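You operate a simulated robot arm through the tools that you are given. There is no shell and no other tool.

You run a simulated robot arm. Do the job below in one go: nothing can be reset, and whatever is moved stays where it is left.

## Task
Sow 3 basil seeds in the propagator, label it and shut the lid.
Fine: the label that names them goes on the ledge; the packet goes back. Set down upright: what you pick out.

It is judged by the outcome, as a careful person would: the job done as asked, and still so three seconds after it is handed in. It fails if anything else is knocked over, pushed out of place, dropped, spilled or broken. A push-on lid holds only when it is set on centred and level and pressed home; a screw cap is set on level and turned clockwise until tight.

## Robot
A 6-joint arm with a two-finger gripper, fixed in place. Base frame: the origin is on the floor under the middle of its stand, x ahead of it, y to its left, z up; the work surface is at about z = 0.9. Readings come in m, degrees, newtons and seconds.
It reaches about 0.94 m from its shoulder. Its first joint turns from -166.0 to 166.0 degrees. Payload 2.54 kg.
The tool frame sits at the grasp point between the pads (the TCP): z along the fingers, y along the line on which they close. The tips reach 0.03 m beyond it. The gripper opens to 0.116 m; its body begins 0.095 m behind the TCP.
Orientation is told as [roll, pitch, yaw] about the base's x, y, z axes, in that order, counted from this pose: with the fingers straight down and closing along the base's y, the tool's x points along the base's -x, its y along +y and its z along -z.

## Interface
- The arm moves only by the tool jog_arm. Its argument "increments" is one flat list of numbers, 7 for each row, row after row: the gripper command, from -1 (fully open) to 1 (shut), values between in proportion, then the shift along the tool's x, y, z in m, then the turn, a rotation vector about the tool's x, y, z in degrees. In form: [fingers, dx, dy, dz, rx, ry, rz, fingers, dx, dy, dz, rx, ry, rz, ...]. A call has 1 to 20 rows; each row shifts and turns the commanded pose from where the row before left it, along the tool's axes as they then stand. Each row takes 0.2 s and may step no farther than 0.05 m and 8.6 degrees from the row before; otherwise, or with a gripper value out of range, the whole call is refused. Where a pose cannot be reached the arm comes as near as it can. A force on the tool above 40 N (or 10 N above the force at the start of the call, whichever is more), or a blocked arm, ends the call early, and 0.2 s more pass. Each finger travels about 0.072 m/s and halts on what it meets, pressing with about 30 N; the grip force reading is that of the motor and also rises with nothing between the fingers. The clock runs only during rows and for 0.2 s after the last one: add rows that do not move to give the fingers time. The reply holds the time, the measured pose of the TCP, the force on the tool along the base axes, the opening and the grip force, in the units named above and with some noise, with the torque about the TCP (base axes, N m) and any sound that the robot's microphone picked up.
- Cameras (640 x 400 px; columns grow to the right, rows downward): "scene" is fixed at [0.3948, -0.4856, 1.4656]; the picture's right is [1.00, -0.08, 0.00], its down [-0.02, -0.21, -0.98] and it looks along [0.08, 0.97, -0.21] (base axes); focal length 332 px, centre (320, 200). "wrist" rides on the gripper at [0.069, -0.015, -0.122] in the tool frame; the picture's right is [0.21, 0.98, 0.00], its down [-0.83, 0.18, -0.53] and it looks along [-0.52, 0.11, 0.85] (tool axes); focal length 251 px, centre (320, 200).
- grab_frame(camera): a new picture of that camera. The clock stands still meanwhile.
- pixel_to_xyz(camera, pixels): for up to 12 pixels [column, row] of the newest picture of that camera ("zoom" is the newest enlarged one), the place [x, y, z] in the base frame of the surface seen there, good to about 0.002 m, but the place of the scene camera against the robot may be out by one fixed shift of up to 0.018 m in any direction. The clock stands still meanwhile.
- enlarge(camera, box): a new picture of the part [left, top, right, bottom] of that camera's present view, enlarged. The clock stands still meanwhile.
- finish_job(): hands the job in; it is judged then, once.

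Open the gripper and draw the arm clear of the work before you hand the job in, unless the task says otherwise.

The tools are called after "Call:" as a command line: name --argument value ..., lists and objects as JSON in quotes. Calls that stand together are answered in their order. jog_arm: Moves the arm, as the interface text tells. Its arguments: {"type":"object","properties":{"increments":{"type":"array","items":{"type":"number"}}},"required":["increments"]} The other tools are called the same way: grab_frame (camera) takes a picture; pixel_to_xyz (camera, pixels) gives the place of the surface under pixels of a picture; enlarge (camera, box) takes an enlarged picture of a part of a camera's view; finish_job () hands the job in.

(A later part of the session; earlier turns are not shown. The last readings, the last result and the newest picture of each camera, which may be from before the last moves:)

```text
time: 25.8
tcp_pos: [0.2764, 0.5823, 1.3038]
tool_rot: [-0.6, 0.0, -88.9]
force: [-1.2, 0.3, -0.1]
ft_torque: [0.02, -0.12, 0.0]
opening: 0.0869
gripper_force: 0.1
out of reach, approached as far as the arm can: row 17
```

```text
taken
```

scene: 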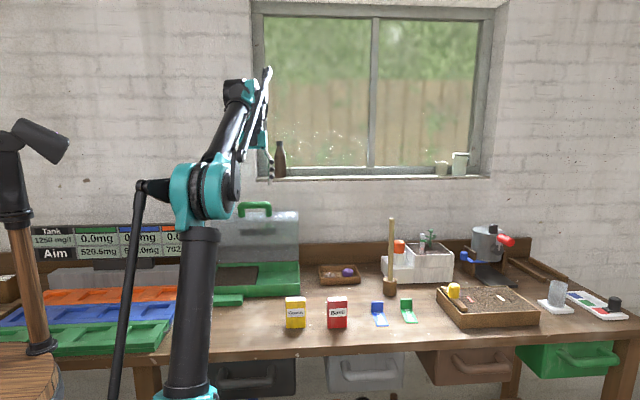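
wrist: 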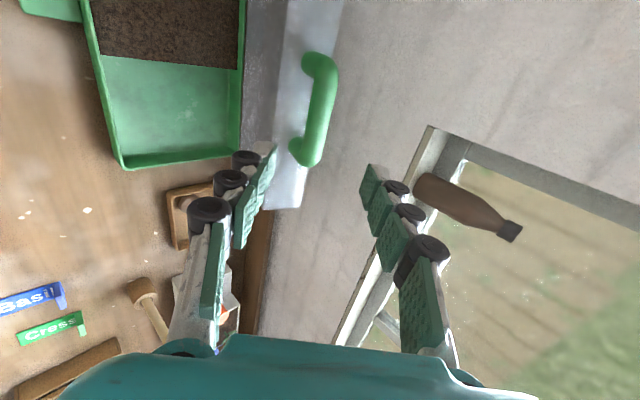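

The yaw −90 turn runs into a wrist limit here, so I use the opposite turn instead: yaw +90 also closes the fingers along x. I turn back the other way.

Call:
jog_arm --increments '[-0.5, 0, 0, 0, 0, 0, -8.6, -0.5, 0, 0, 0, 0, 0, -8.6, -0.5, 0, 0, 0, 0, 0, -8.6, -0.5, 0, 0, 0, 0, 0, -8.6, -0.5, 0, 0, 0, 0, 0, -8.6, -0.5, 0, 0, 0, 0, 0, -8.6, -0.5, 0, 0, 0, 0, 0, -8.6, -0.5, 0, 0, 0, 0, 0, -8.6, -0.5, 0, 0, 0, 0, 0, -8.6, -0.5, 0, 0, 0, 0, 0, -8.6, -0.5, 0, 0, 0, 0, 0, -8.6, -0.5, 0, 0, 0, 0, 0, -8.6, -0.5, 0, 0, 0, 0, 0, -8.6, -0.5, 0, 0, 0, 0, 0, -8.6, -0.5, 0, 0, 0, 0, 0, -8.6, -0.5, 0, 0, 0, 0, 0, -8.6, -0.5, 0, 0, 0, 0, 0, -8.6, -0.5, 0, 0, 0, 0, 0, -8.6, -0.5, 0, 0, 0, 0, 0, -8.6, -0.5, 0, 0, 0, 0, 0, -8.6]'

```text
time: 30.0
tcp_pos: [0.2779, 0.5826, 1.3044]
tool_rot: [0.1, 0.0, 82.1]
force: [0.0, 0.6, 0.0]
ft_torque: [0.0, 0.01, -0.02]
opening: 0.0869
gripper_force: 0.0
```

Now at yaw 82°. I finish the turn to 90° and travel to above the Basil packet at about (0.523, 0.36), z 1.10.

Call:
jog_arm --increments '[-0.5, 0, 0, 0, 0, 0, -7.9, -0.5, 0.0248, -0.0272, 0.0227, 0, 0, 0, -0.5, 0.0248, -0.0272, 0.0227, 0, 0, 0, -0.5, 0.0248, -0.0272, 0.0227, 0, 0, 0, -0.5, 0.0248, -0.0272, 0.0227, 0, 0, 0, -0.5, 0.0248, -0.0272, 0.0227, 0, 0, 0, -0.5, 0.0248, -0.0272, 0.0227, 0, 0, 0, -0.5, 0.0248, -0.0272, 0.0227, 0, 0, 0, -0.5, 0.0248, -0.0272, 0.0227, 0, 0, 0, -0.5, 0.0248, -0.0272, 0.0227, 0, 0, 0]'

Call:
grab_frame --camera "wrist"

Call:
grab_frame --camera "scene"

```text
time: 32.2
tcp_pos: [0.5231, 0.3573, 1.1018]
tool_rot: [0.1, 0.0, 90.0]
force: [-0.2, 0.7, 0.3]
ft_torque: [0.01, -0.01, 0.03]
opening: 0.087
gripper_force: 0.1
```

```text
taken
```

wrist: 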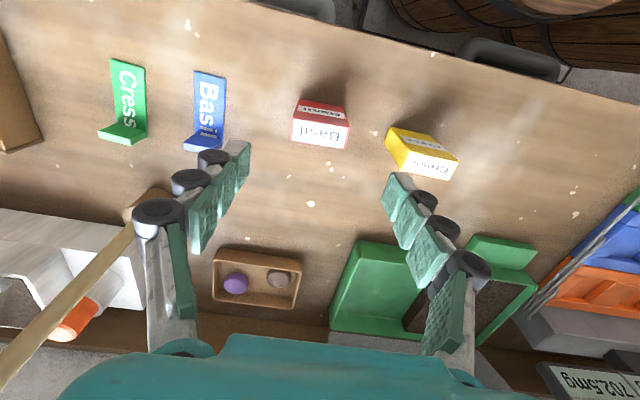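

```text
taken
```

scene: 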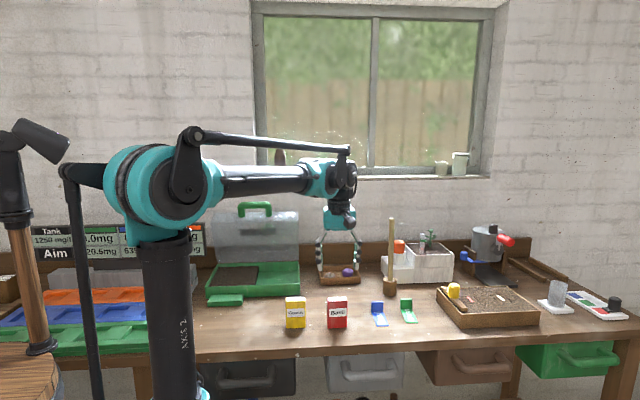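

The Basil packet is at (320,127) in the wrist picture. I enlarge it and measure the top-face corners to centre the grasp.

Call:
enlarge --camera "wrist" --box '[260, 80, 380, 170]'

Call:
pixel_to_xyz --camera "wrist" --pixels '[[294, 122], [294, 140], [345, 127], [346, 147], [320, 125], [320, 137], [320, 143], [301, 108], [342, 114], [390, 142], [425, 165], [455, 170]]'

```text
4.44 times, centred on (320, 125) of wrist
```

zoom: 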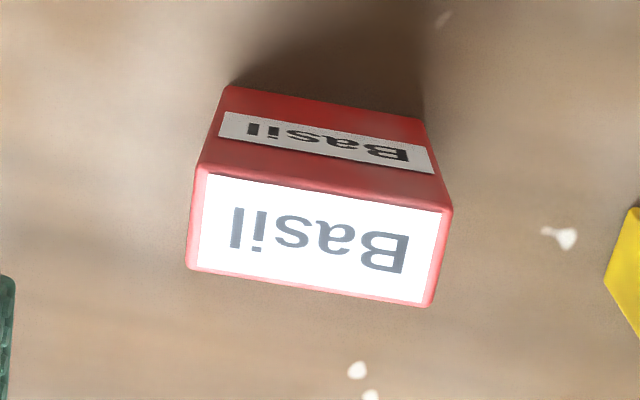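

```text
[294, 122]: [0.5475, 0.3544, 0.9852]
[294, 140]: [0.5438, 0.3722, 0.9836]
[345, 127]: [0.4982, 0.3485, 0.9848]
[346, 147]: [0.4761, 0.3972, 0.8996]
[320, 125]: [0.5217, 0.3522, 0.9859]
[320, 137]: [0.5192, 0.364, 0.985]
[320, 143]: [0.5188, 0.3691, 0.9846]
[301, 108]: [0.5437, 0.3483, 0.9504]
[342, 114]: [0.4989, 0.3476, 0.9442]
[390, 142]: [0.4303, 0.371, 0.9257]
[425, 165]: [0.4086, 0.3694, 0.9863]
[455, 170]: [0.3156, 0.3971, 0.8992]
```

The packet is centred at (0.522, 0.361), aligned with the axes, top at z 0.985. I descend straight to TCP z≈0.94 with fingers 0.087 m apart.

Call:
jog_arm --increments '[-0.5, -0.0037, 0.001, 0.03, 0, 0, 0, -0.5, 0, 0, 0.035, 0, 0, 0, -0.5, 0, 0, 0.035, 0, 0, 0, -0.5, 0, 0, 0.032, 0, 0, 0, -0.5, 0, 0, 0.03, 0, 0, 0, -0.5, 0, 0, 0, 0, 0, 0]'

Call:
grab_frame --camera "wrist"

Call:
enlarge --camera "scene" --box '[270, 240, 410, 345]'

```text
time: 33.6
tcp_pos: [0.5239, 0.3618, 0.9377]
tool_rot: [0.1, 0.0, 89.8]
force: [0.5, -0.1, -0.1]
ft_torque: [-0.02, 0.0, 0.02]
opening: 0.0871
gripper_force: 0.1
```

```text
taken
```

wrist: 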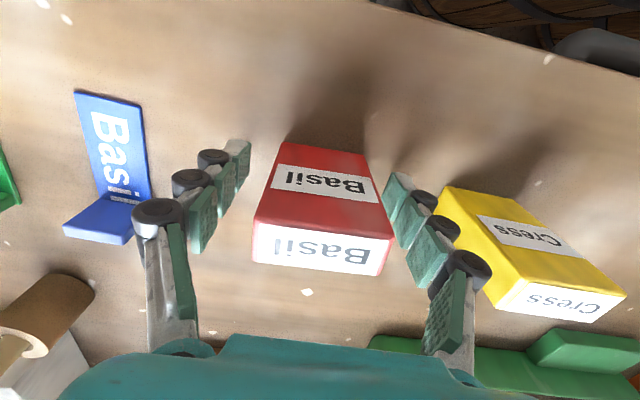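

```text
3.81 times, centred on (340, 292) of scene
```

zoom: 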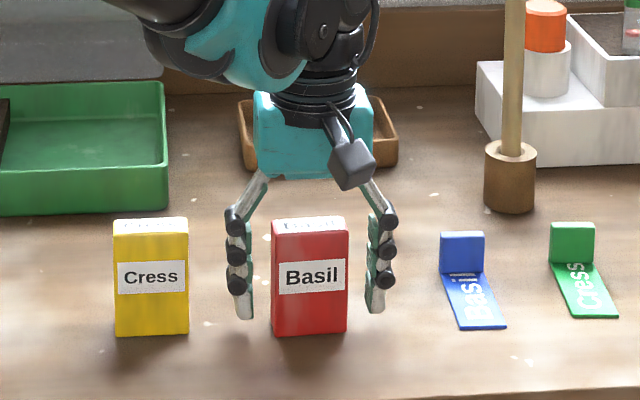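

Both fingers are evenly spaced around the packet and clear of Cress. I close gently onto it.

Call:
jog_arm --increments '[0.3, 0, 0, 0, 0, 0, 0, 0.3, 0, 0, 0, 0, 0, 0, 0.3, 0, 0, 0, 0, 0, 0, 0.3, 0, 0, 0, 0, 0, 0]'

Call:
enlarge --camera "scene" --box '[270, 240, 410, 345]'

```text
time: 34.6
tcp_pos: [0.5222, 0.361, 0.9386]
tool_rot: [0.2, -0.1, 89.9]
force: [0.4, -0.3, 2.0]
ft_torque: [-0.03, 0.01, -0.02]
opening: 0.0549
gripper_force: 30.1
```

```text
3.81 times, centred on (340, 292) of scene
```

zoom: 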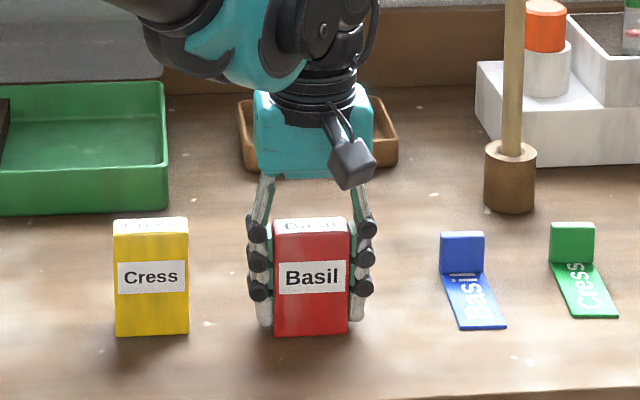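

The packet is held firmly (opening 0.055, ~30 N). I lift it straight up 0.17 m and turn the tool to yaw 60.

Call:
jog_arm --increments '[0.3, 0, 0, -0.01, 0, 0, 0, 0.3, 0, 0, -0.02, 0, 0, 0, 0.3, 0, 0, -0.035, 0, 0, 0, 0.3, 0, 0, -0.035, 0, 0, 0, 0.3, 0, 0, -0.035, 0, 0, 0, 0.3, 0, 0, -0.035, 0, 0, 0, 0.3, 0, 0, 0, 0, 0, 7.5, 0.3, 0, 0, 0, 0, 0, 7.5, 0.3, 0, 0, 0, 0, 0, 7.5, 0.3, 0, 0, 0, 0, 0, 7.5]'

Call:
enlarge --camera "scene" --box '[230, 180, 450, 345]'

```text
time: 36.8
tcp_pos: [0.5205, 0.3622, 1.1087]
tool_rot: [0.1, 0.1, 59.8]
force: [0.3, -0.5, -0.8]
ft_torque: [0.01, -0.03, 0.03]
opening: 0.0549
gripper_force: 29.9
```

```text
2.42 times, centred on (340, 262) of scene
```

zoom: 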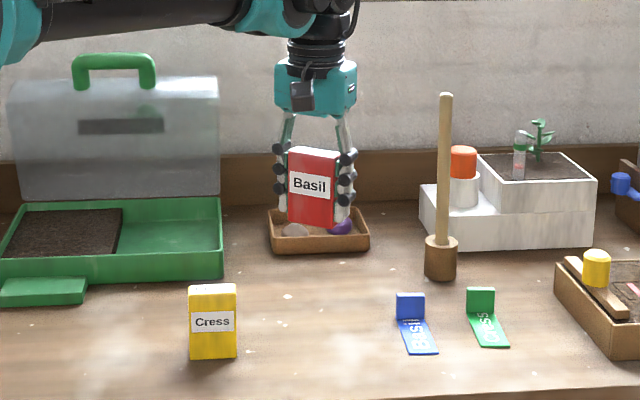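

The Basil packet is up and steady. I carry it upright over the soil bed.

Call:
jog_arm --increments '[0.3, -0.0034, 0.02, 0, 0, 0, 0, 0.3, -0.0034, 0.033, 0, 0, 0, 0, 0.3, -0.0034, 0.036, 0, 0, 0, 0, 0.3, -0.0034, 0.036, 0, 0, 0, 0, 0.3, -0.0034, 0.036, 0, 0, 0, 0, 0.3, -0.0034, 0.036, 0, 0, 0, 0, 0.3, -0.0034, 0.036, 0, 0, 0, 0, 0.3, -0.0034, 0.036, 0, 0, 0, 0, 0.3, -0.0034, 0.036, 0, 0, 0, 0, 0.3, -0.0034, 0.036, 0, 0, 0, 0, 0.3, -0.0034, 0.036, 0, 0, 0, 0, 0.3, -0.0034, 0.03, 0, 0, 0, 0, 0.3, 0, 0.014, 0, 0, 0, 0, 0.3, 0, 0, 0, 0, 0, 0]'

Call:
grab_frame --camera "scene"

Call:
enlarge --camera "scene" --box '[180, 190, 340, 310]'

Call:
grab_frame --camera "wrist"

```text
time: 39.8
tcp_pos: [0.1768, 0.6079, 1.1078]
tool_rot: [0.1, 0.1, 59.8]
force: [0.1, -0.2, -0.1]
ft_torque: [0.03, -0.01, 0.0]
opening: 0.0546
gripper_force: 30.7
```

```text
taken
```

scene: 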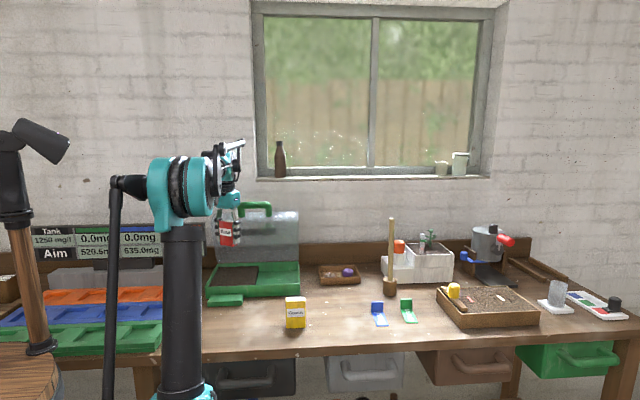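

```text
3.33 times, centred on (260, 250) of scene
```

zoom: 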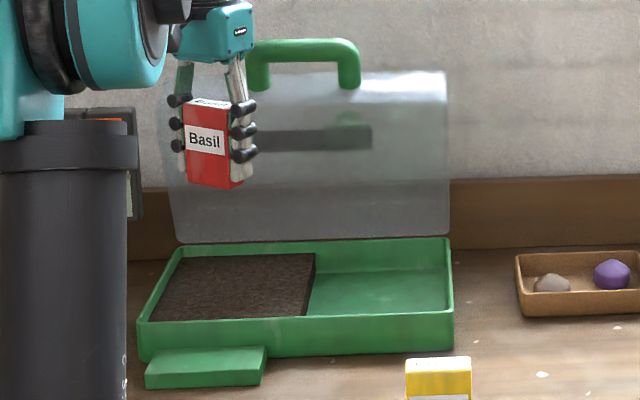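

```text
taken
```

wrist: 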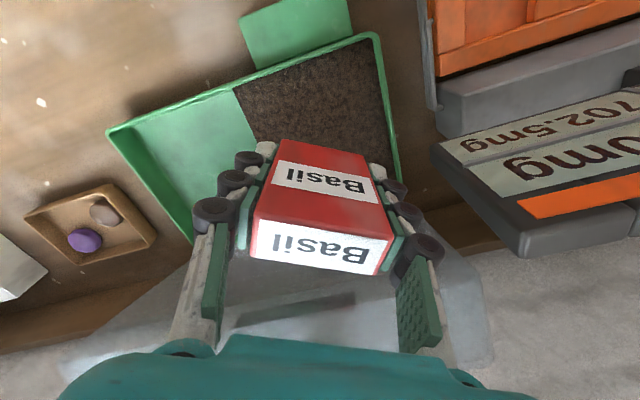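

The packet is upright over the soil and the scene camera has a clear view of it and the bed. I begin tilting slowly, first to 40°, moving so the packet mouth stays above the soil.

Call:
jog_arm --increments '[0.3, -0.006, 0, 0, 0, -8, 0, 0.3, -0.0059, 0, 0.0008, 0, -8, 0, 0.3, -0.0058, 0, 0.0017, 0, -8, 0, 0.3, -0.0055, 0, 0.0024, 0, -8, 0, 0.3, -0.0051, 0, 0.0032, 0, -8, 0]'

Call:
enlarge --camera "scene" --box '[180, 190, 320, 310]'

```text
time: 41.0
tcp_pos: [0.1908, 0.6354, 1.1089]
tool_rot: [0.0, -40.1, 59.9]
force: [-0.1, -0.3, -0.7]
ft_torque: [-0.01, 0.0, 0.03]
opening: 0.0547
gripper_force: 29.8
```

```text
3.33 times, centred on (250, 250) of scene
```

zoom: 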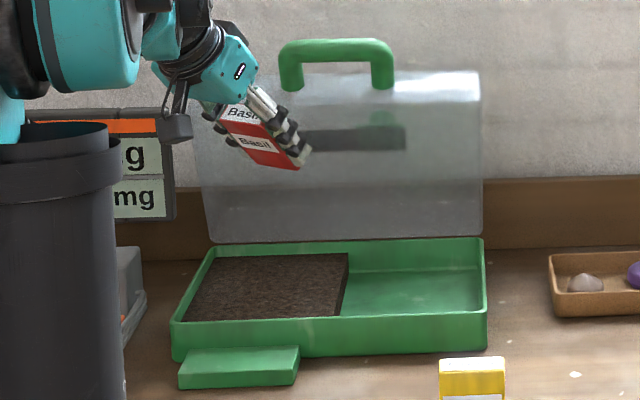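

At 40° nothing has come out and the arm is clear of everything. I tilt on to 64°.

Call:
jog_arm --increments '[0.3, -0.003, 0, 0.0026, 0, -8, 0, 0.3, -0.0023, 0, 0.0025, 0, -8, 0, 0.3, -0.0016, 0, 0.0024, 0, -8, 0]'

Call:
enlarge --camera "scene" --box '[180, 190, 320, 310]'

```text
time: 41.8
tcp_pos: [0.1962, 0.6444, 1.1087]
tool_rot: [0.2, -64.0, 59.7]
force: [0.1, 0.4, -0.5]
ft_torque: [0.0, 0.02, 0.0]
opening: 0.0548
gripper_force: 30.5
```

```text
3.33 times, centred on (250, 250) of scene
```

zoom: 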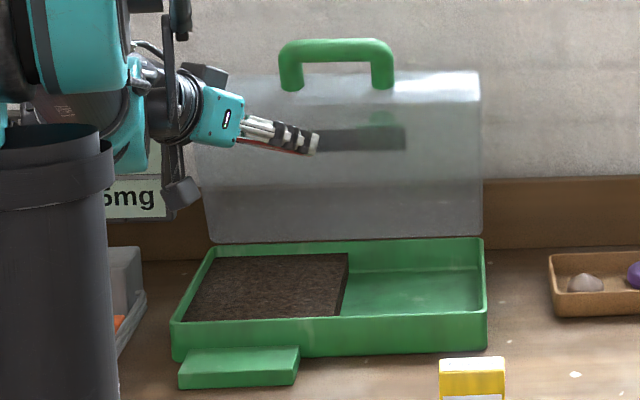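

At 64° still nothing has fallen; the soil at zoom (270,285) is bare. I tilt to 80°.

Call:
jog_arm --increments '[0.3, -0.0008, 0, 0.0016, 0, -8, 0, 0.3, -0.0004, 0, 0.001, 0, -8, 0]'

Call:
enlarge --camera "scene" --box '[180, 190, 320, 310]'

```text
time: 42.4
tcp_pos: [0.1972, 0.6462, 1.1084]
tool_rot: [0.3, -80.0, 59.6]
force: [-0.1, 1.0, -1.1]
ft_torque: [-0.04, -0.01, 0.03]
opening: 0.0543
gripper_force: 29.9
```

```text
3.33 times, centred on (250, 250) of scene
```

zoom: 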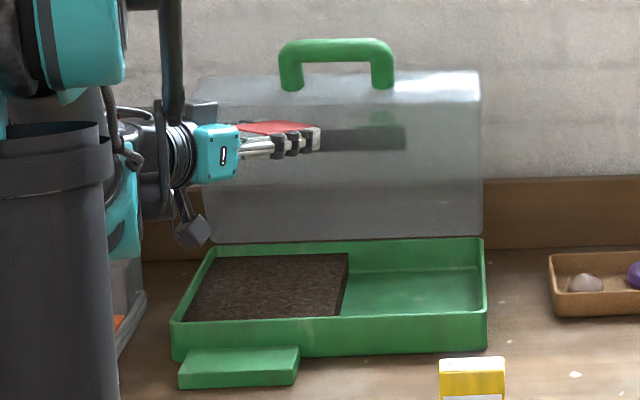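

Still no seeds at 80°. I tilt to 92° and wait briefly.

Call:
jog_arm --increments '[0.3, 0, 0, 0, 0, -6, 0, 0.3, 0, 0, 0, 0, -6, 0, 0.3, 0, 0, 0, 0, 0, 0]'

Call:
enlarge --camera "scene" --box '[180, 190, 320, 310]'

```text
time: 43.2
tcp_pos: [0.1978, 0.6455, 1.1076]
tool_rot: [177.1, -88.0, -117.3]
force: [0.5, 0.0, -0.5]
ft_torque: [-0.04, 0.03, 0.02]
opening: 0.0548
gripper_force: 30.1
```

```text
3.33 times, centred on (250, 250) of scene
```

zoom: 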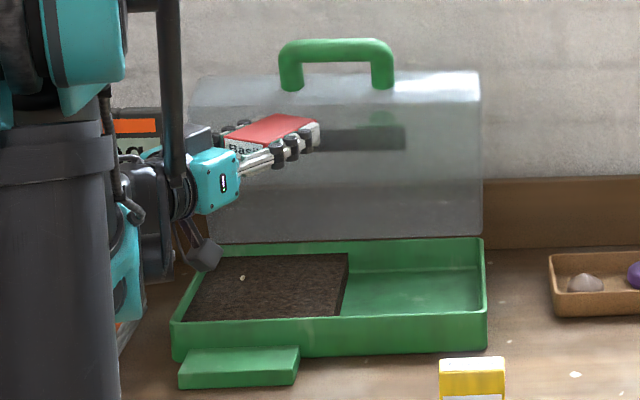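

A seed has landed on the soil at zoom (241,278). I take a closer look to count before any more time passes.

Call:
enlarge --camera "scene" --box '[200, 250, 270, 300]'

Call:
enlarge --camera "scene" --box '[210, 210, 280, 260]'

```text
8.00 times, centred on (235, 275) of scene
```

zoom: 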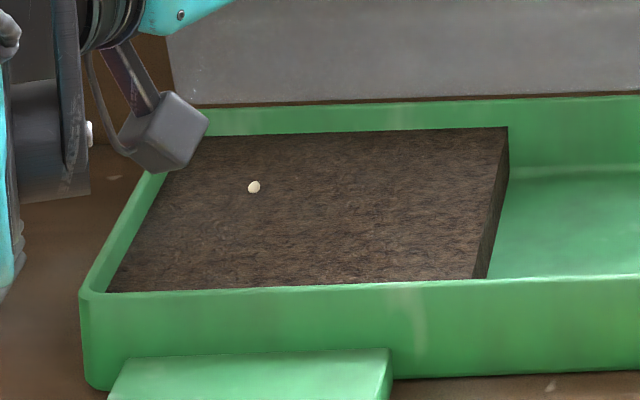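

```text
8.00 times, centred on (245, 235) of scene
```

zoom: 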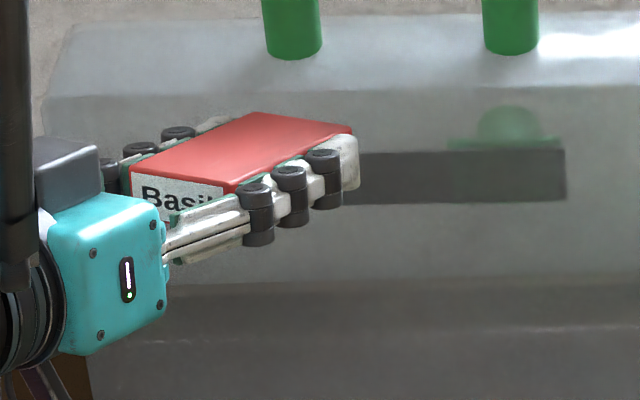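

Exactly one seed is out. I tip the packet back to 80° at once to stop the flow, then count again.

Call:
jog_arm --increments '[0.3, 0, 0, 0, 0, 8.5, 0, 0.3, 0, 0, 0, 0, 8.5, 0]'

Call:
enlarge --camera "scene" --box '[200, 250, 270, 300]'

```text
time: 43.8
tcp_pos: [0.1979, 0.6458, 1.1075]
tool_rot: [0.3, -74.8, 59.6]
force: [0.6, 0.5, 0.1]
ft_torque: [0.0, 0.0, -0.01]
opening: 0.0548
gripper_force: 30.0
```

```text
8.00 times, centred on (235, 275) of scene
```

zoom: 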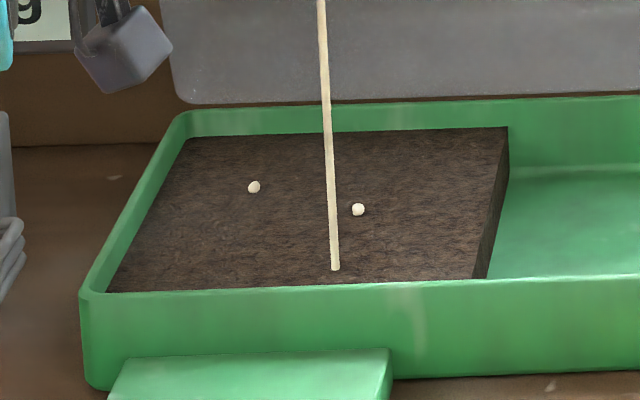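

Two seeds lie on the soil, at zoom (254,187) and (358,210), and a third is just falling as a streak ending at (335,268). That makes three, so I turn the packet upright straight away.

Call:
jog_arm --increments '[0.3, 0, 0, 0, 0, 8.6, 0, 0.3, 0, 0, 0, 0, 8.6, 0, 0.3, 0.0027, 0, -0.0042, 0, 8.6, 0, 0.3, 0.0033, 0, -0.0038, 0, 8.6, 0, 0.3, 0.006, 0, -0.005, 0, 8.6, 0, 0.3, 0.0063, 0, -0.0039, 0, 8.6, 0, 0.3, 0.0064, 0, -0.003, 0, 8.6, 0]'

Call:
enlarge --camera "scene" --box '[200, 250, 270, 300]'

Call:
enlarge --camera "scene" --box '[180, 190, 320, 310]'

```text
time: 45.4
tcp_pos: [0.1827, 0.6172, 1.1092]
tool_rot: [0.1, -14.5, 59.8]
force: [0.2, 0.3, -0.1]
ft_torque: [0.03, -0.01, 0.03]
opening: 0.0547
gripper_force: 29.9
```

```text
8.00 times, centred on (235, 275) of scene
```

zoom: 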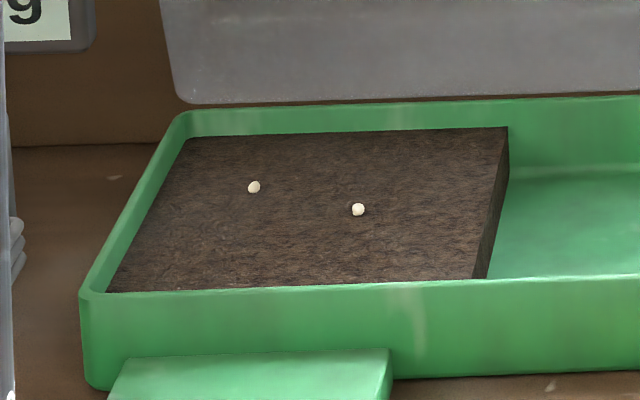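

```text
3.33 times, centred on (250, 250) of scene
```

zoom: 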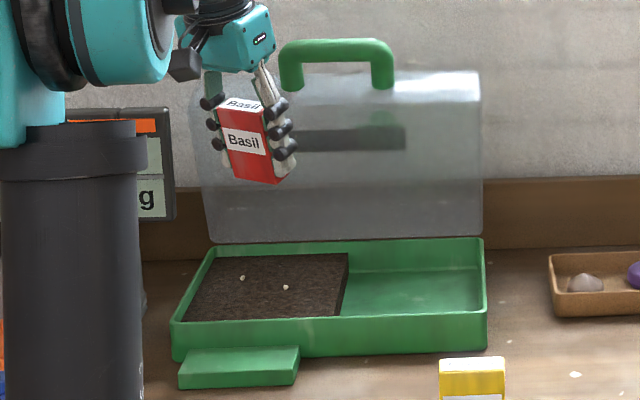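

Only two seeds are now visible on the soil, at (254,187) and (358,210); a strip behind the front rim is hidden from this camera. I straighten the packet, rise, and look down with the wrist camera to make a sure count.

Call:
jog_arm --increments '[0.3, 0.004, 0, -0.001, 0, 7.2, 0, 0.3, 0.004, 0, 0, 0, 7.2, 0, 0.3, 0, 0, -0.04, 0, 0, 0, 0.3, 0, 0, -0.04, 0, 0, 0, 0.3, 0, 0, -0.03, 0, 0, 0]'

Call:
grab_frame --camera "wrist"

Call:
grab_frame --camera "scene"

```text
time: 46.6
tcp_pos: [0.1767, 0.61, 1.2184]
tool_rot: [0.2, -0.3, 60.0]
force: [-0.1, 0.9, -0.2]
ft_torque: [-0.04, -0.03, -0.03]
opening: 0.0546
gripper_force: 30.3
```

```text
taken
```

wrist: 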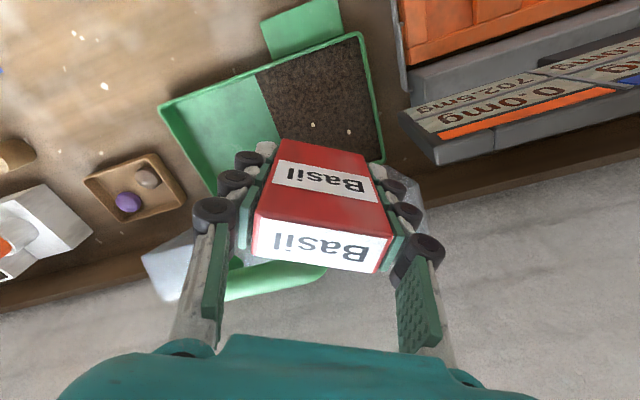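

```text
taken
```

scene: 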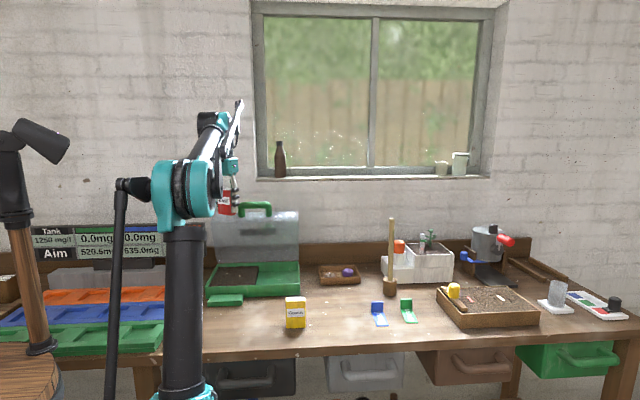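

The wrist view shows the whole front part of the soil; I enlarge it to count.

Call:
enlarge --camera "wrist" --box '[240, 20, 400, 170]'

Call:
pixel_to_xyz --camera "wrist" --pixels '[[313, 125], [350, 131], [262, 75], [358, 40], [280, 140], [378, 155]]'

Call:
enlarge --camera "scene" --box '[200, 255, 310, 320]'

```text
2.67 times, centred on (320, 95) of wrist
```

zoom: 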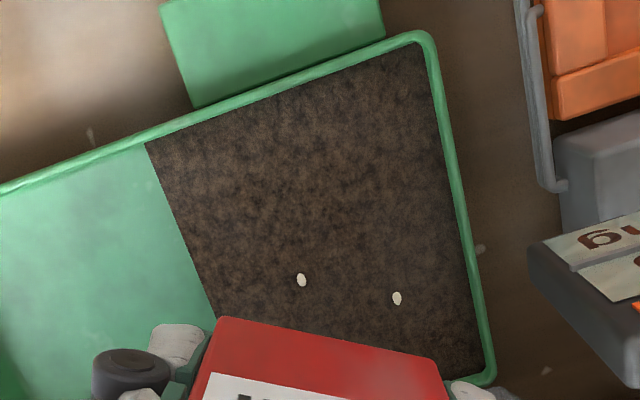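

```text
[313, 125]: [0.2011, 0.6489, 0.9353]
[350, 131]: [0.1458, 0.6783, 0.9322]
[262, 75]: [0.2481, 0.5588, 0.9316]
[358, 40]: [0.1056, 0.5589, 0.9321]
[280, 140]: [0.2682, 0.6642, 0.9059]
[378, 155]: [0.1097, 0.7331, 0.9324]
```

```text
5.82 times, centred on (255, 288) of scene
```

zoom: 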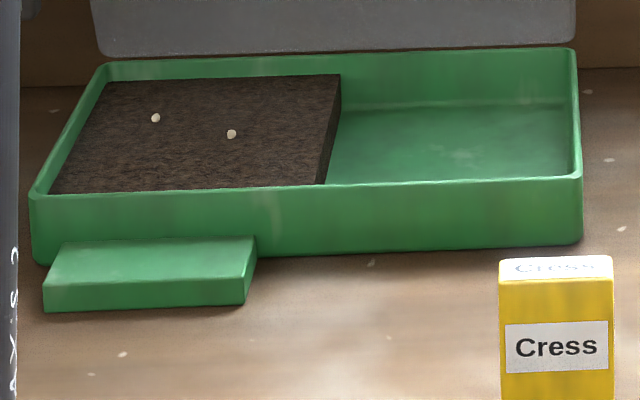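

Wrist and scene views together show exactly two seeds, at (0.201,0.649) and (0.146,0.678); the streak was just the fall of the second. I go back down and tilt to 64° again for the third seed.

Call:
jog_arm --increments '[0.3, 0, 0, 0.04, 0, 0, 0, 0.3, 0, 0, 0.04, 0, 0, 0, 0.3, 0, 0, 0.03, 0, 0, 0, 0.3, -0.006, 0, 0, 0, -8, 0, 0.3, -0.0059, 0, 0.0008, 0, -8, 0, 0.3, -0.0058, 0, 0.0017, 0, -8, 0, 0.3, -0.0055, 0, 0.0024, 0, -8, 0, 0.3, -0.0051, 0, 0.0032, 0, -8, 0, 0.3, -0.003, 0, 0.0026, 0, -8, 0, 0.3, -0.0023, 0, 0.0025, 0, -8, 0, 0.3, -0.0016, 0, 0.0024, 0, -8, 0]'

Call:
enlarge --camera "scene" --box '[200, 240, 280, 300]'

```text
time: 49.0
tcp_pos: [0.199, 0.6453, 1.1083]
tool_rot: [0.1, -64.4, 59.8]
force: [-0.3, 0.3, -1.0]
ft_torque: [0.03, 0.04, -0.01]
opening: 0.0546
gripper_force: 30.0
```

```text
6.67 times, centred on (240, 270) of scene
```

zoom: 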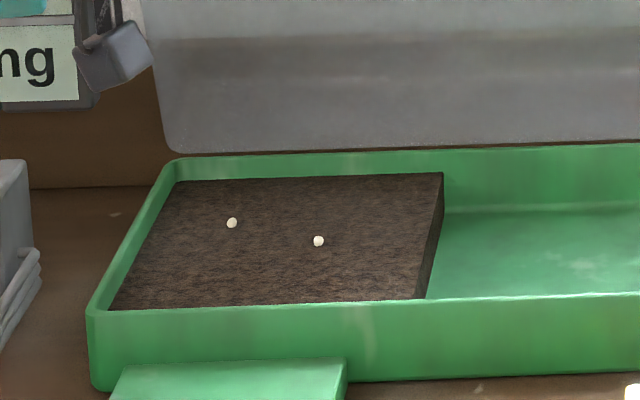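

Still two seeds, no flow at 64°. I tilt to 76° and look.

Call:
jog_arm --increments '[0.3, 0, 0, 0, 0, -6, 0, 0.3, 0, 0, 0, 0, -6, 0]'

Call:
enlarge --camera "scene" --box '[200, 240, 280, 300]'

```text
time: 49.6
tcp_pos: [0.198, 0.6451, 1.1086]
tool_rot: [0.4, -76.5, 59.6]
force: [-0.8, 0.0, -0.5]
ft_torque: [0.0, 0.02, 0.02]
opening: 0.0547
gripper_force: 30.0
```

```text
6.67 times, centred on (240, 270) of scene
```

zoom: 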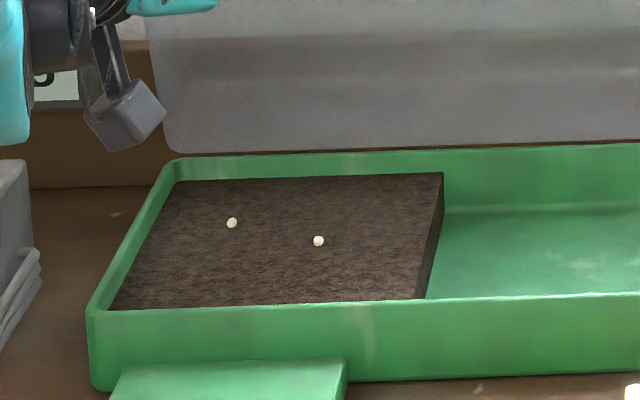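

Still two seeds and nothing falling. I add 4° more, to 80°, and look.

Call:
jog_arm --increments '[0.3, 0, 0, 0, 0, -4, 0]'

Call:
enlarge --camera "scene" --box '[200, 240, 280, 300]'

```text
time: 50.0
tcp_pos: [0.198, 0.6462, 1.1082]
tool_rot: [0.6, -80.5, 59.3]
force: [-0.1, -0.4, -1.1]
ft_torque: [-0.01, -0.02, 0.02]
opening: 0.0546
gripper_force: 30.5
```

```text
6.67 times, centred on (240, 270) of scene
```

zoom: 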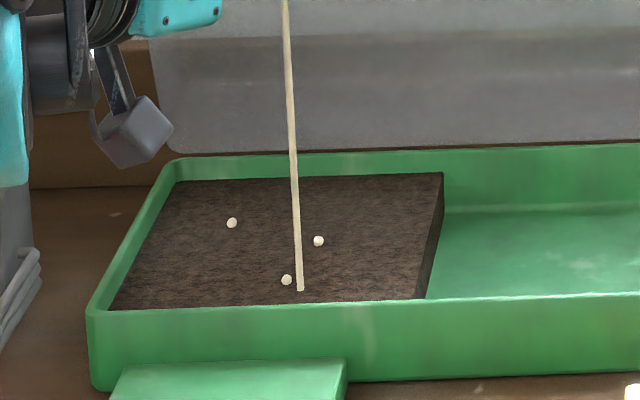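

The third seed is down, at zoom (286,280), beside the fall streak. I turn the packet upright at once, moving back as before.

Call:
jog_arm --increments '[0.3, 0, 0, 0, 0, 8.6, 0, 0.3, 0, 0, 0, 0, 8.6, 0, 0.3, 0.002, 0, -0.003, 0, 8.6, 0, 0.3, 0.0027, 0, -0.0042, 0, 8.6, 0, 0.3, 0.0033, 0, -0.0038, 0, 8.6, 0, 0.3, 0.006, 0, -0.005, 0, 8.6, 0, 0.3, 0.0063, 0, -0.0039, 0, 8.6, 0, 0.3, 0.0064, 0, -0.002, 0, 8.6, 0, 0.3, 0.005, 0, -0.001, 0, 8.6, 0, 0.3, 0.003, 0, 0, 0, 3, 0]'

Call:
enlarge --camera "scene" --box '[200, 240, 280, 300]'

```text
time: 52.2
tcp_pos: [0.1763, 0.6082, 1.1075]
tool_rot: [0.1, 0.0, 59.9]
force: [0.1, 0.0, -1.2]
ft_torque: [-0.02, 0.0, 0.02]
opening: 0.0546
gripper_force: 29.4
```

```text
6.67 times, centred on (240, 270) of scene
```

zoom: 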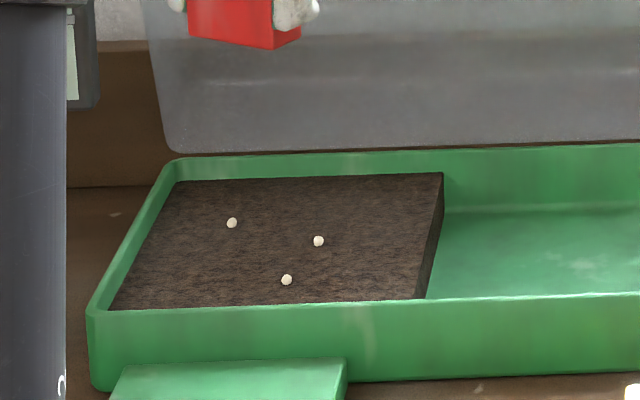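

Three seeds are visible. I rise and check with the wrist camera that no further seed lies in the hidden front strip.

Call:
jog_arm --increments '[0.3, 0, 0, -0.04, 0, 0, 0, 0.3, 0, 0, -0.04, 0, 0, 0, 0.3, 0, 0, -0.03, 0, 0, 0]'

Call:
enlarge --camera "wrist" --box '[240, 20, 400, 170]'

Call:
enlarge --camera "wrist" --box '[140, 0, 400, 200]'

Call:
enlarge --camera "scene" --box '[200, 255, 310, 320]'

```text
time: 53.0
tcp_pos: [0.178, 0.6073, 1.218]
tool_rot: [0.1, 0.1, 59.9]
force: [0.1, -0.5, 0.4]
ft_torque: [-0.01, -0.04, 0.01]
opening: 0.0548
gripper_force: 29.8
```

```text
2.67 times, centred on (320, 95) of wrist
```

zoom: 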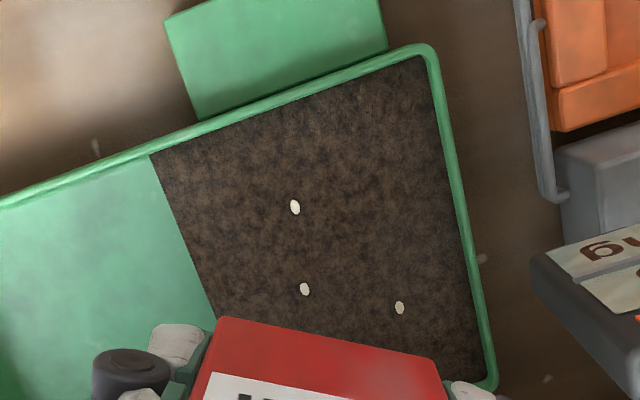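

```text
2.00 times, centred on (270, 100) of wrist
```

zoom: 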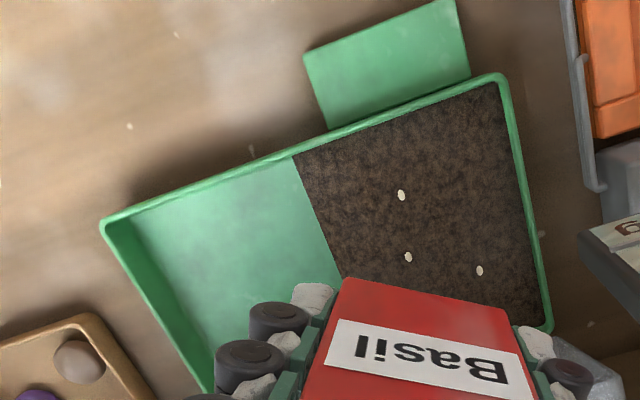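

```text
5.82 times, centred on (255, 288) of scene
```

zoom: 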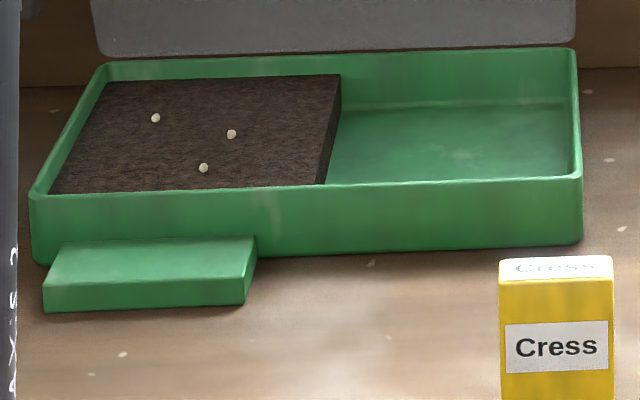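

Exactly three seeds are on the soil, in both views. I carry the packet back to above its old spot (0.522, 0.361) and turn it to its original heading.

Call:
jog_arm --increments '[0.3, 0.00315, -0.0324, 0.0, 0, 0, 0, 0.3, 0.00315, -0.0324, 0.0, 0, 0, 0, 0.3, 0.00315, -0.0324, 0.01, 0, 0, 0, 0.3, 0.00315, -0.0324, 0.01, 0, 0, 0, 0.3, 0.00315, -0.0324, 0.01, 0, 0, 0, 0.3, 0.00315, -0.0324, 0.01, 0, 0, 0, 0.3, 0.00315, -0.0324, 0.01, 0, 0, 0, 0.3, 0.00315, -0.0324, 0.01, 0, 0, 0, 0.3, 0.00315, -0.0324, 0.01, 0, 0, 0, 0.3, 0.00315, -0.0324, 0.01, 0, 0, 0, 0.3, 0.00315, -0.0324, 0.01, 0, 0, 0, 0.3, 0.00315, -0.0324, 0.01, 0, 0, 0, 0.3, 0.00315, -0.0324, 0.009, 0, 0, 0, 0.3, 0, 0, 0, 0, 0, -7.5, 0.3, 0, 0, 0, 0, 0, -7.5, 0.3, 0, 0, 0, 0, 0, -7.5, 0.3, 0, 0, 0, 0, 0, -7.5, 0.3, 0, 0, 0, 0, 0, 0]'

Call:
enlarge --camera "scene" --box '[230, 180, 450, 345]'

Call:
grab_frame --camera "wrist"

```text
time: 56.8
tcp_pos: [0.5218, 0.361, 1.1098]
tool_rot: [0.1, -0.1, 90.0]
force: [-0.2, -0.5, -0.9]
ft_torque: [-0.01, 0.0, -0.01]
opening: 0.0547
gripper_force: 30.5
```

```text
2.42 times, centred on (340, 262) of scene
```

zoom: 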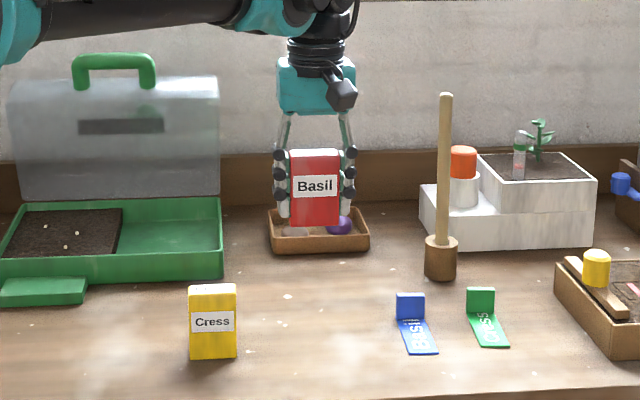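

```text
taken
```

wrist: 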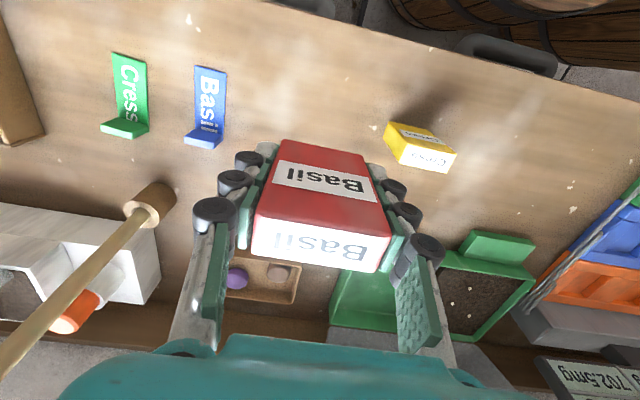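

The packet hangs upright over its spot. I lower it by 0.168 m, slowing at the end.

Call:
jog_arm --increments '[0.3, 0, 0, 0.04, 0, 0, 0, 0.3, 0, 0, 0.04, 0, 0, 0, 0.3, 0, 0, 0.04, 0, 0, 0, 0.3, 0, 0, 0.03, 0, 0, 0, 0.3, 0, 0, 0.012, 0, 0, 0, 0.3, 0, 0, 0.006, 0, 0, 0, 0.3, 0, 0, 0, 0, 0, 0]'

Call:
enlarge --camera "scene" --box '[270, 240, 410, 345]'

```text
time: 58.4
tcp_pos: [0.5201, 0.3615, 0.9409]
tool_rot: [0.1, 0.0, 90.0]
force: [-0.5, 0.0, 1.2]
ft_torque: [-0.02, 0.05, 0.03]
opening: 0.0546
gripper_force: 29.9
```

```text
3.81 times, centred on (340, 292) of scene
```

zoom: 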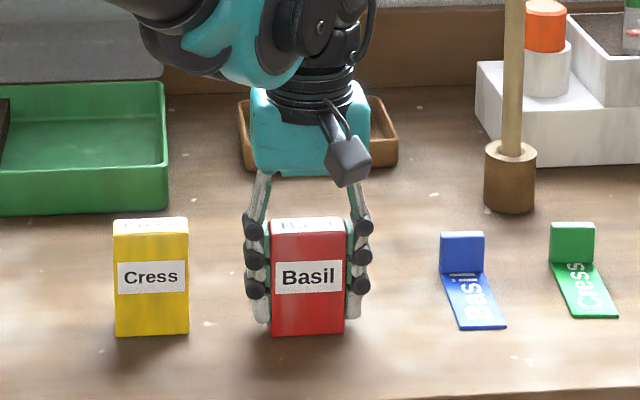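

The packet matches its original place in the picture (bottom edge at row 335, left edge 270). I lower another 2 mm to feel for the table.

Call:
jog_arm --increments '[0.3, 0, 0, 0.001, 0, 0, 0, 0.3, 0, 0, 0.001, 0, 0, 0]'

```text
time: 59.0
tcp_pos: [0.5189, 0.3609, 0.9387]
tool_rot: [0.1, 0.1, 89.9]
force: [-4.7, -5.8, 20.8]
ft_torque: [-0.21, 0.15, 0.02]
opening: 0.0548
gripper_force: 30.1
```

The table is felt at 21 N, so the packet stands on it. I ease off 1 mm and open the fingers.

Call:
jog_arm --increments '[0.3, 0, 0, -0.001, 0, 0, 0, 0.1, 0, 0, 0, 0, 0, 0, -0.1, 0, 0, 0, 0, 0, 0, -0.4, 0, 0, 0, 0, 0, 0, -0.4, 0, 0, 0, 0, 0, 0]'

Call:
enlarge --camera "scene" --box '[270, 240, 410, 345]'

Call:
grab_frame --camera "wrist"

```text
time: 60.2
tcp_pos: [0.5203, 0.3617, 0.9403]
tool_rot: [0.2, 0.1, 89.9]
force: [0.0, -0.4, 0.3]
ft_torque: [-0.04, 0.01, 0.01]
opening: 0.0811
gripper_force: 0.0
```

```text
3.81 times, centred on (340, 292) of scene
```

zoom: 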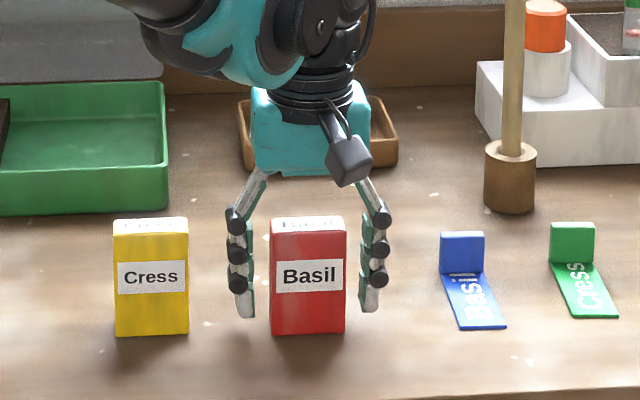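

```text
taken
```

wrist: 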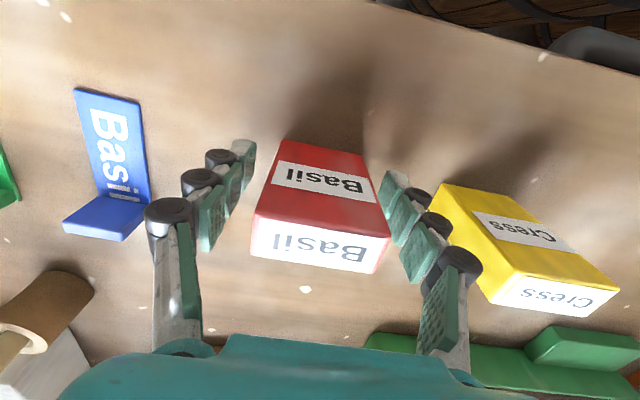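

The packet stands upright in its place again. I rise clear of it and measure the blue Basil label and the tall dibber near it.

Call:
jog_arm --increments '[-0.5, 0, 0, -0.03, 0, 0, 0, -0.5, 0, 0, -0.045, 0, 0, 0, -0.5, 0, 0, -0.045, 0, 0, 0, -0.5, 0, 0, -0.04, 0, 0, 0]'

Call:
grab_frame --camera "wrist"

Call:
grab_frame --camera "scene"

Call:
pixel_to_xyz --camera "scene" --pixels '[[391, 292], [390, 283], [391, 250], [391, 222], [378, 305], [372, 303], [384, 303], [380, 312], [384, 324], [408, 304], [337, 300], [326, 328]]'

```text
time: 61.2
tcp_pos: [0.5216, 0.3607, 1.101]
tool_rot: [0.1, -0.1, 89.9]
force: [0.0, -0.5, 0.2]
ft_torque: [-0.02, 0.0, 0.01]
opening: 0.0871
gripper_force: 0.1
```

```text
taken
```

wrist: 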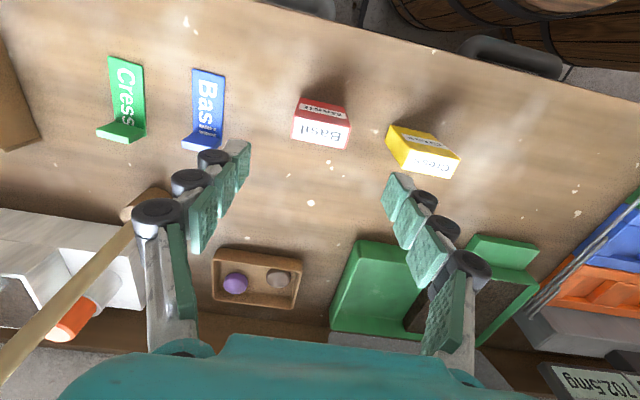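

```text
taken
```

scene: 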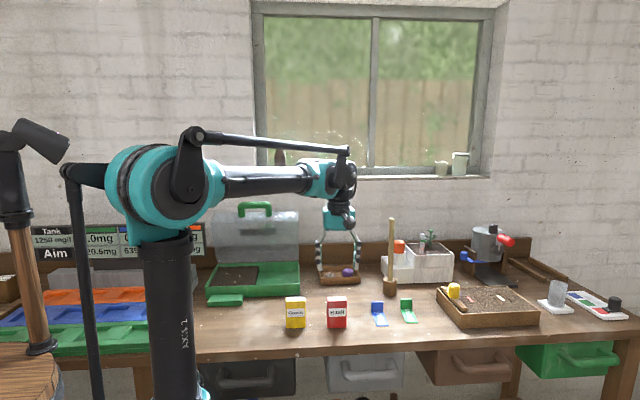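

```text
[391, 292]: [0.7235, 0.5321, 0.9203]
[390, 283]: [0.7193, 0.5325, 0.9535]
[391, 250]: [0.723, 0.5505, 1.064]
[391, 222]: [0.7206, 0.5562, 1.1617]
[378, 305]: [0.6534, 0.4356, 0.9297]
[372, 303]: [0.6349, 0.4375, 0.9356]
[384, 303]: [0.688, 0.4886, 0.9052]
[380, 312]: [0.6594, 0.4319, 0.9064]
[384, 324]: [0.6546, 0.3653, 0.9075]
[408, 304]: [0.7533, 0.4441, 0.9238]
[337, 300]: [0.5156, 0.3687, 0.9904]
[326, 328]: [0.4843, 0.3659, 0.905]
```

The dibber stands at (0.72,0.55), about 10 cm from the label's tab. I enlarge and measure the blue label in the wrist view.

Call:
enlarge --camera "wrist" --box '[150, 50, 270, 160]'

Call:
pixel_to_xyz --camera "wrist" --pixels '[[196, 72], [221, 77], [194, 118], [219, 122], [184, 146], [210, 149], [203, 141], [192, 134], [216, 138], [207, 95], [205, 148], [188, 143]]'

```text
3.64 times, centred on (210, 105) of wrist
```

zoom: 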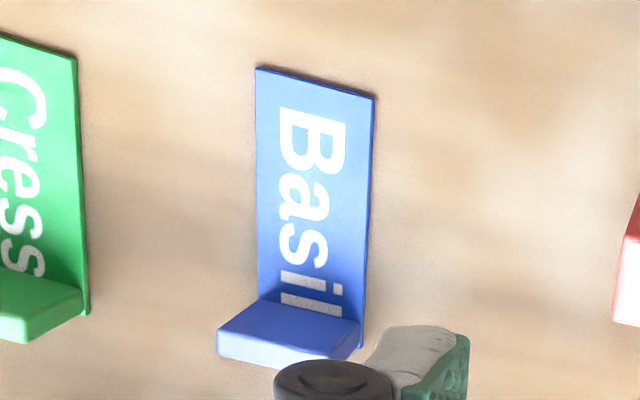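

```text
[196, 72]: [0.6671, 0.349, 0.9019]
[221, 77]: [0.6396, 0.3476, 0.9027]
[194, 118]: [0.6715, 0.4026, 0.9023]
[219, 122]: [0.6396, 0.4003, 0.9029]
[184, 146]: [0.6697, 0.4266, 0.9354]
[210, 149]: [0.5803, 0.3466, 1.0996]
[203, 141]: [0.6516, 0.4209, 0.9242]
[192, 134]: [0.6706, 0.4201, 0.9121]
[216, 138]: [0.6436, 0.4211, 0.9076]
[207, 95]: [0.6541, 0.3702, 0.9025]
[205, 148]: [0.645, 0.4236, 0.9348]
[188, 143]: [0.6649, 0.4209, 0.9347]
```

The label's tab is at x 0.655, y 0.421–0.428, top z 0.935; its plate runs to y 0.347. To end up with the text readable from the front I try to turn the tool to yaw 180 for the pick-up.

Call:
jog_arm --increments '[-0.2, 0, 0, 0, 0, 0, -8.2, -0.2, 0, 0, 0, 0, 0, -8.2, -0.2, 0, 0, 0, 0, 0, -8.2, -0.2, 0, 0, 0, 0, 0, -8.2, -0.2, 0, 0, 0, 0, 0, -8.2, -0.2, 0, 0, 0, 0, 0, -8.2, -0.2, 0, 0, 0, 0, 0, -8.2, -0.2, 0, 0, 0, 0, 0, -8.2, -0.2, 0, 0, 0, 0, 0, -8.2, -0.2, 0, 0, 0, 0, 0, -8.2, -0.2, 0, 0, 0, 0, 0, -8.0]'

Call:
grab_frame --camera "scene"

```text
time: 63.6
tcp_pos: [0.5204, 0.3612, 1.1001]
tool_rot: [0.0, -0.1, -179.9]
force: [-1.0, 0.3, -0.4]
ft_torque: [-0.02, -0.01, -0.01]
opening: 0.0696
gripper_force: 0.1
```

```text
taken
```

scene: 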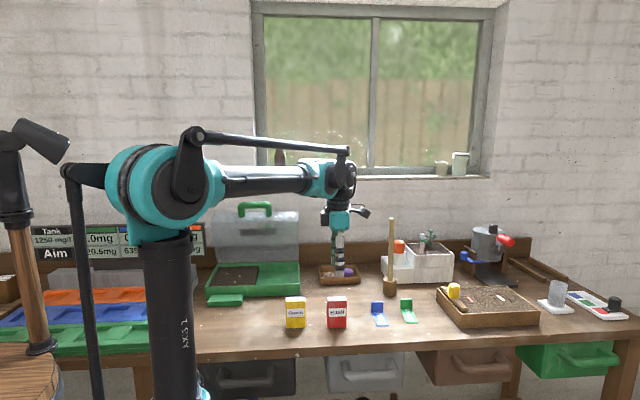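

Yaw 180 is reachable. I move over the label's tab at (0.655, 0.4245), staying at z 1.06, with fingers at 0.05 m.

Call:
jog_arm --increments '[0.0, 0.0337, -0.0158, 0.01, 0, 0, 0, 0.14, 0.0337, -0.0158, 0.01, 0, 0, 0, 0.14, 0.0337, -0.0158, 0.01, 0, 0, 0, 0.14, 0.0337, -0.0158, 0.01, 0, 0, 0, 0.14, 0, 0, 0, 0, 0, 0]'

Call:
grab_frame --camera "wrist"

Call:
enlarge --camera "scene" --box '[310, 210, 450, 345]'

```text
time: 64.8
tcp_pos: [0.654, 0.4255, 1.0609]
tool_rot: [0.0, -0.1, 179.8]
force: [0.0, -0.1, 0.4]
ft_torque: [0.0, -0.01, -0.01]
opening: 0.05
gripper_force: 0.0
```

```text
taken
```

wrist: 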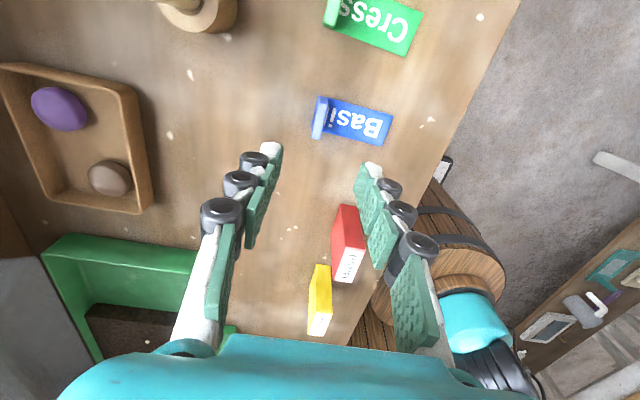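

```text
2.96 times, centred on (380, 278) of scene
```

zoom: 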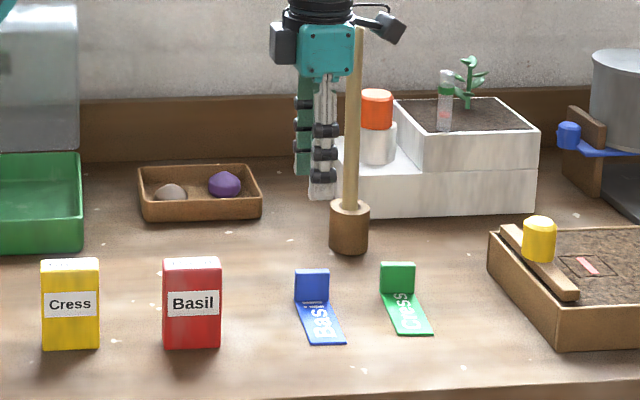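

The tool is over the label, with the dibber well behind it. I measure the tab from this view to fine-tune.

Call:
enlarge --camera "wrist" --box '[280, 70, 420, 170]'

Call:
pixel_to_xyz --camera "wrist" --pixels '[[318, 120], [314, 120], [322, 105], [315, 132], [320, 98], [325, 101], [313, 136], [388, 120], [383, 142], [350, 125], [326, 110], [321, 125]]'

```text
4.00 times, centred on (350, 120) of wrist
```

zoom: 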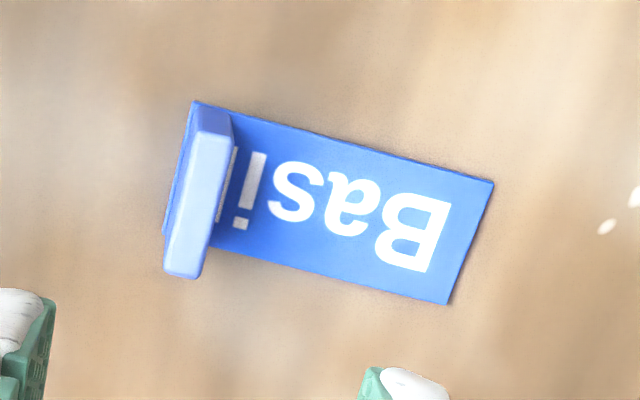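

```text
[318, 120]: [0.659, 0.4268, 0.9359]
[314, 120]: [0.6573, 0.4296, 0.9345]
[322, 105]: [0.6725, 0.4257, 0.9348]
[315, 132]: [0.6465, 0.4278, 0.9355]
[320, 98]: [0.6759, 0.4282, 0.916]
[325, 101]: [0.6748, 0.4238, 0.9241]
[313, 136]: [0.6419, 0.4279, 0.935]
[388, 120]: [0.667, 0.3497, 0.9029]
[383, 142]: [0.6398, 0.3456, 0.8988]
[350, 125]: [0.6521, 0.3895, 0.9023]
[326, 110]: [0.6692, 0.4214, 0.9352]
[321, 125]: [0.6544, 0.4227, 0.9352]
```

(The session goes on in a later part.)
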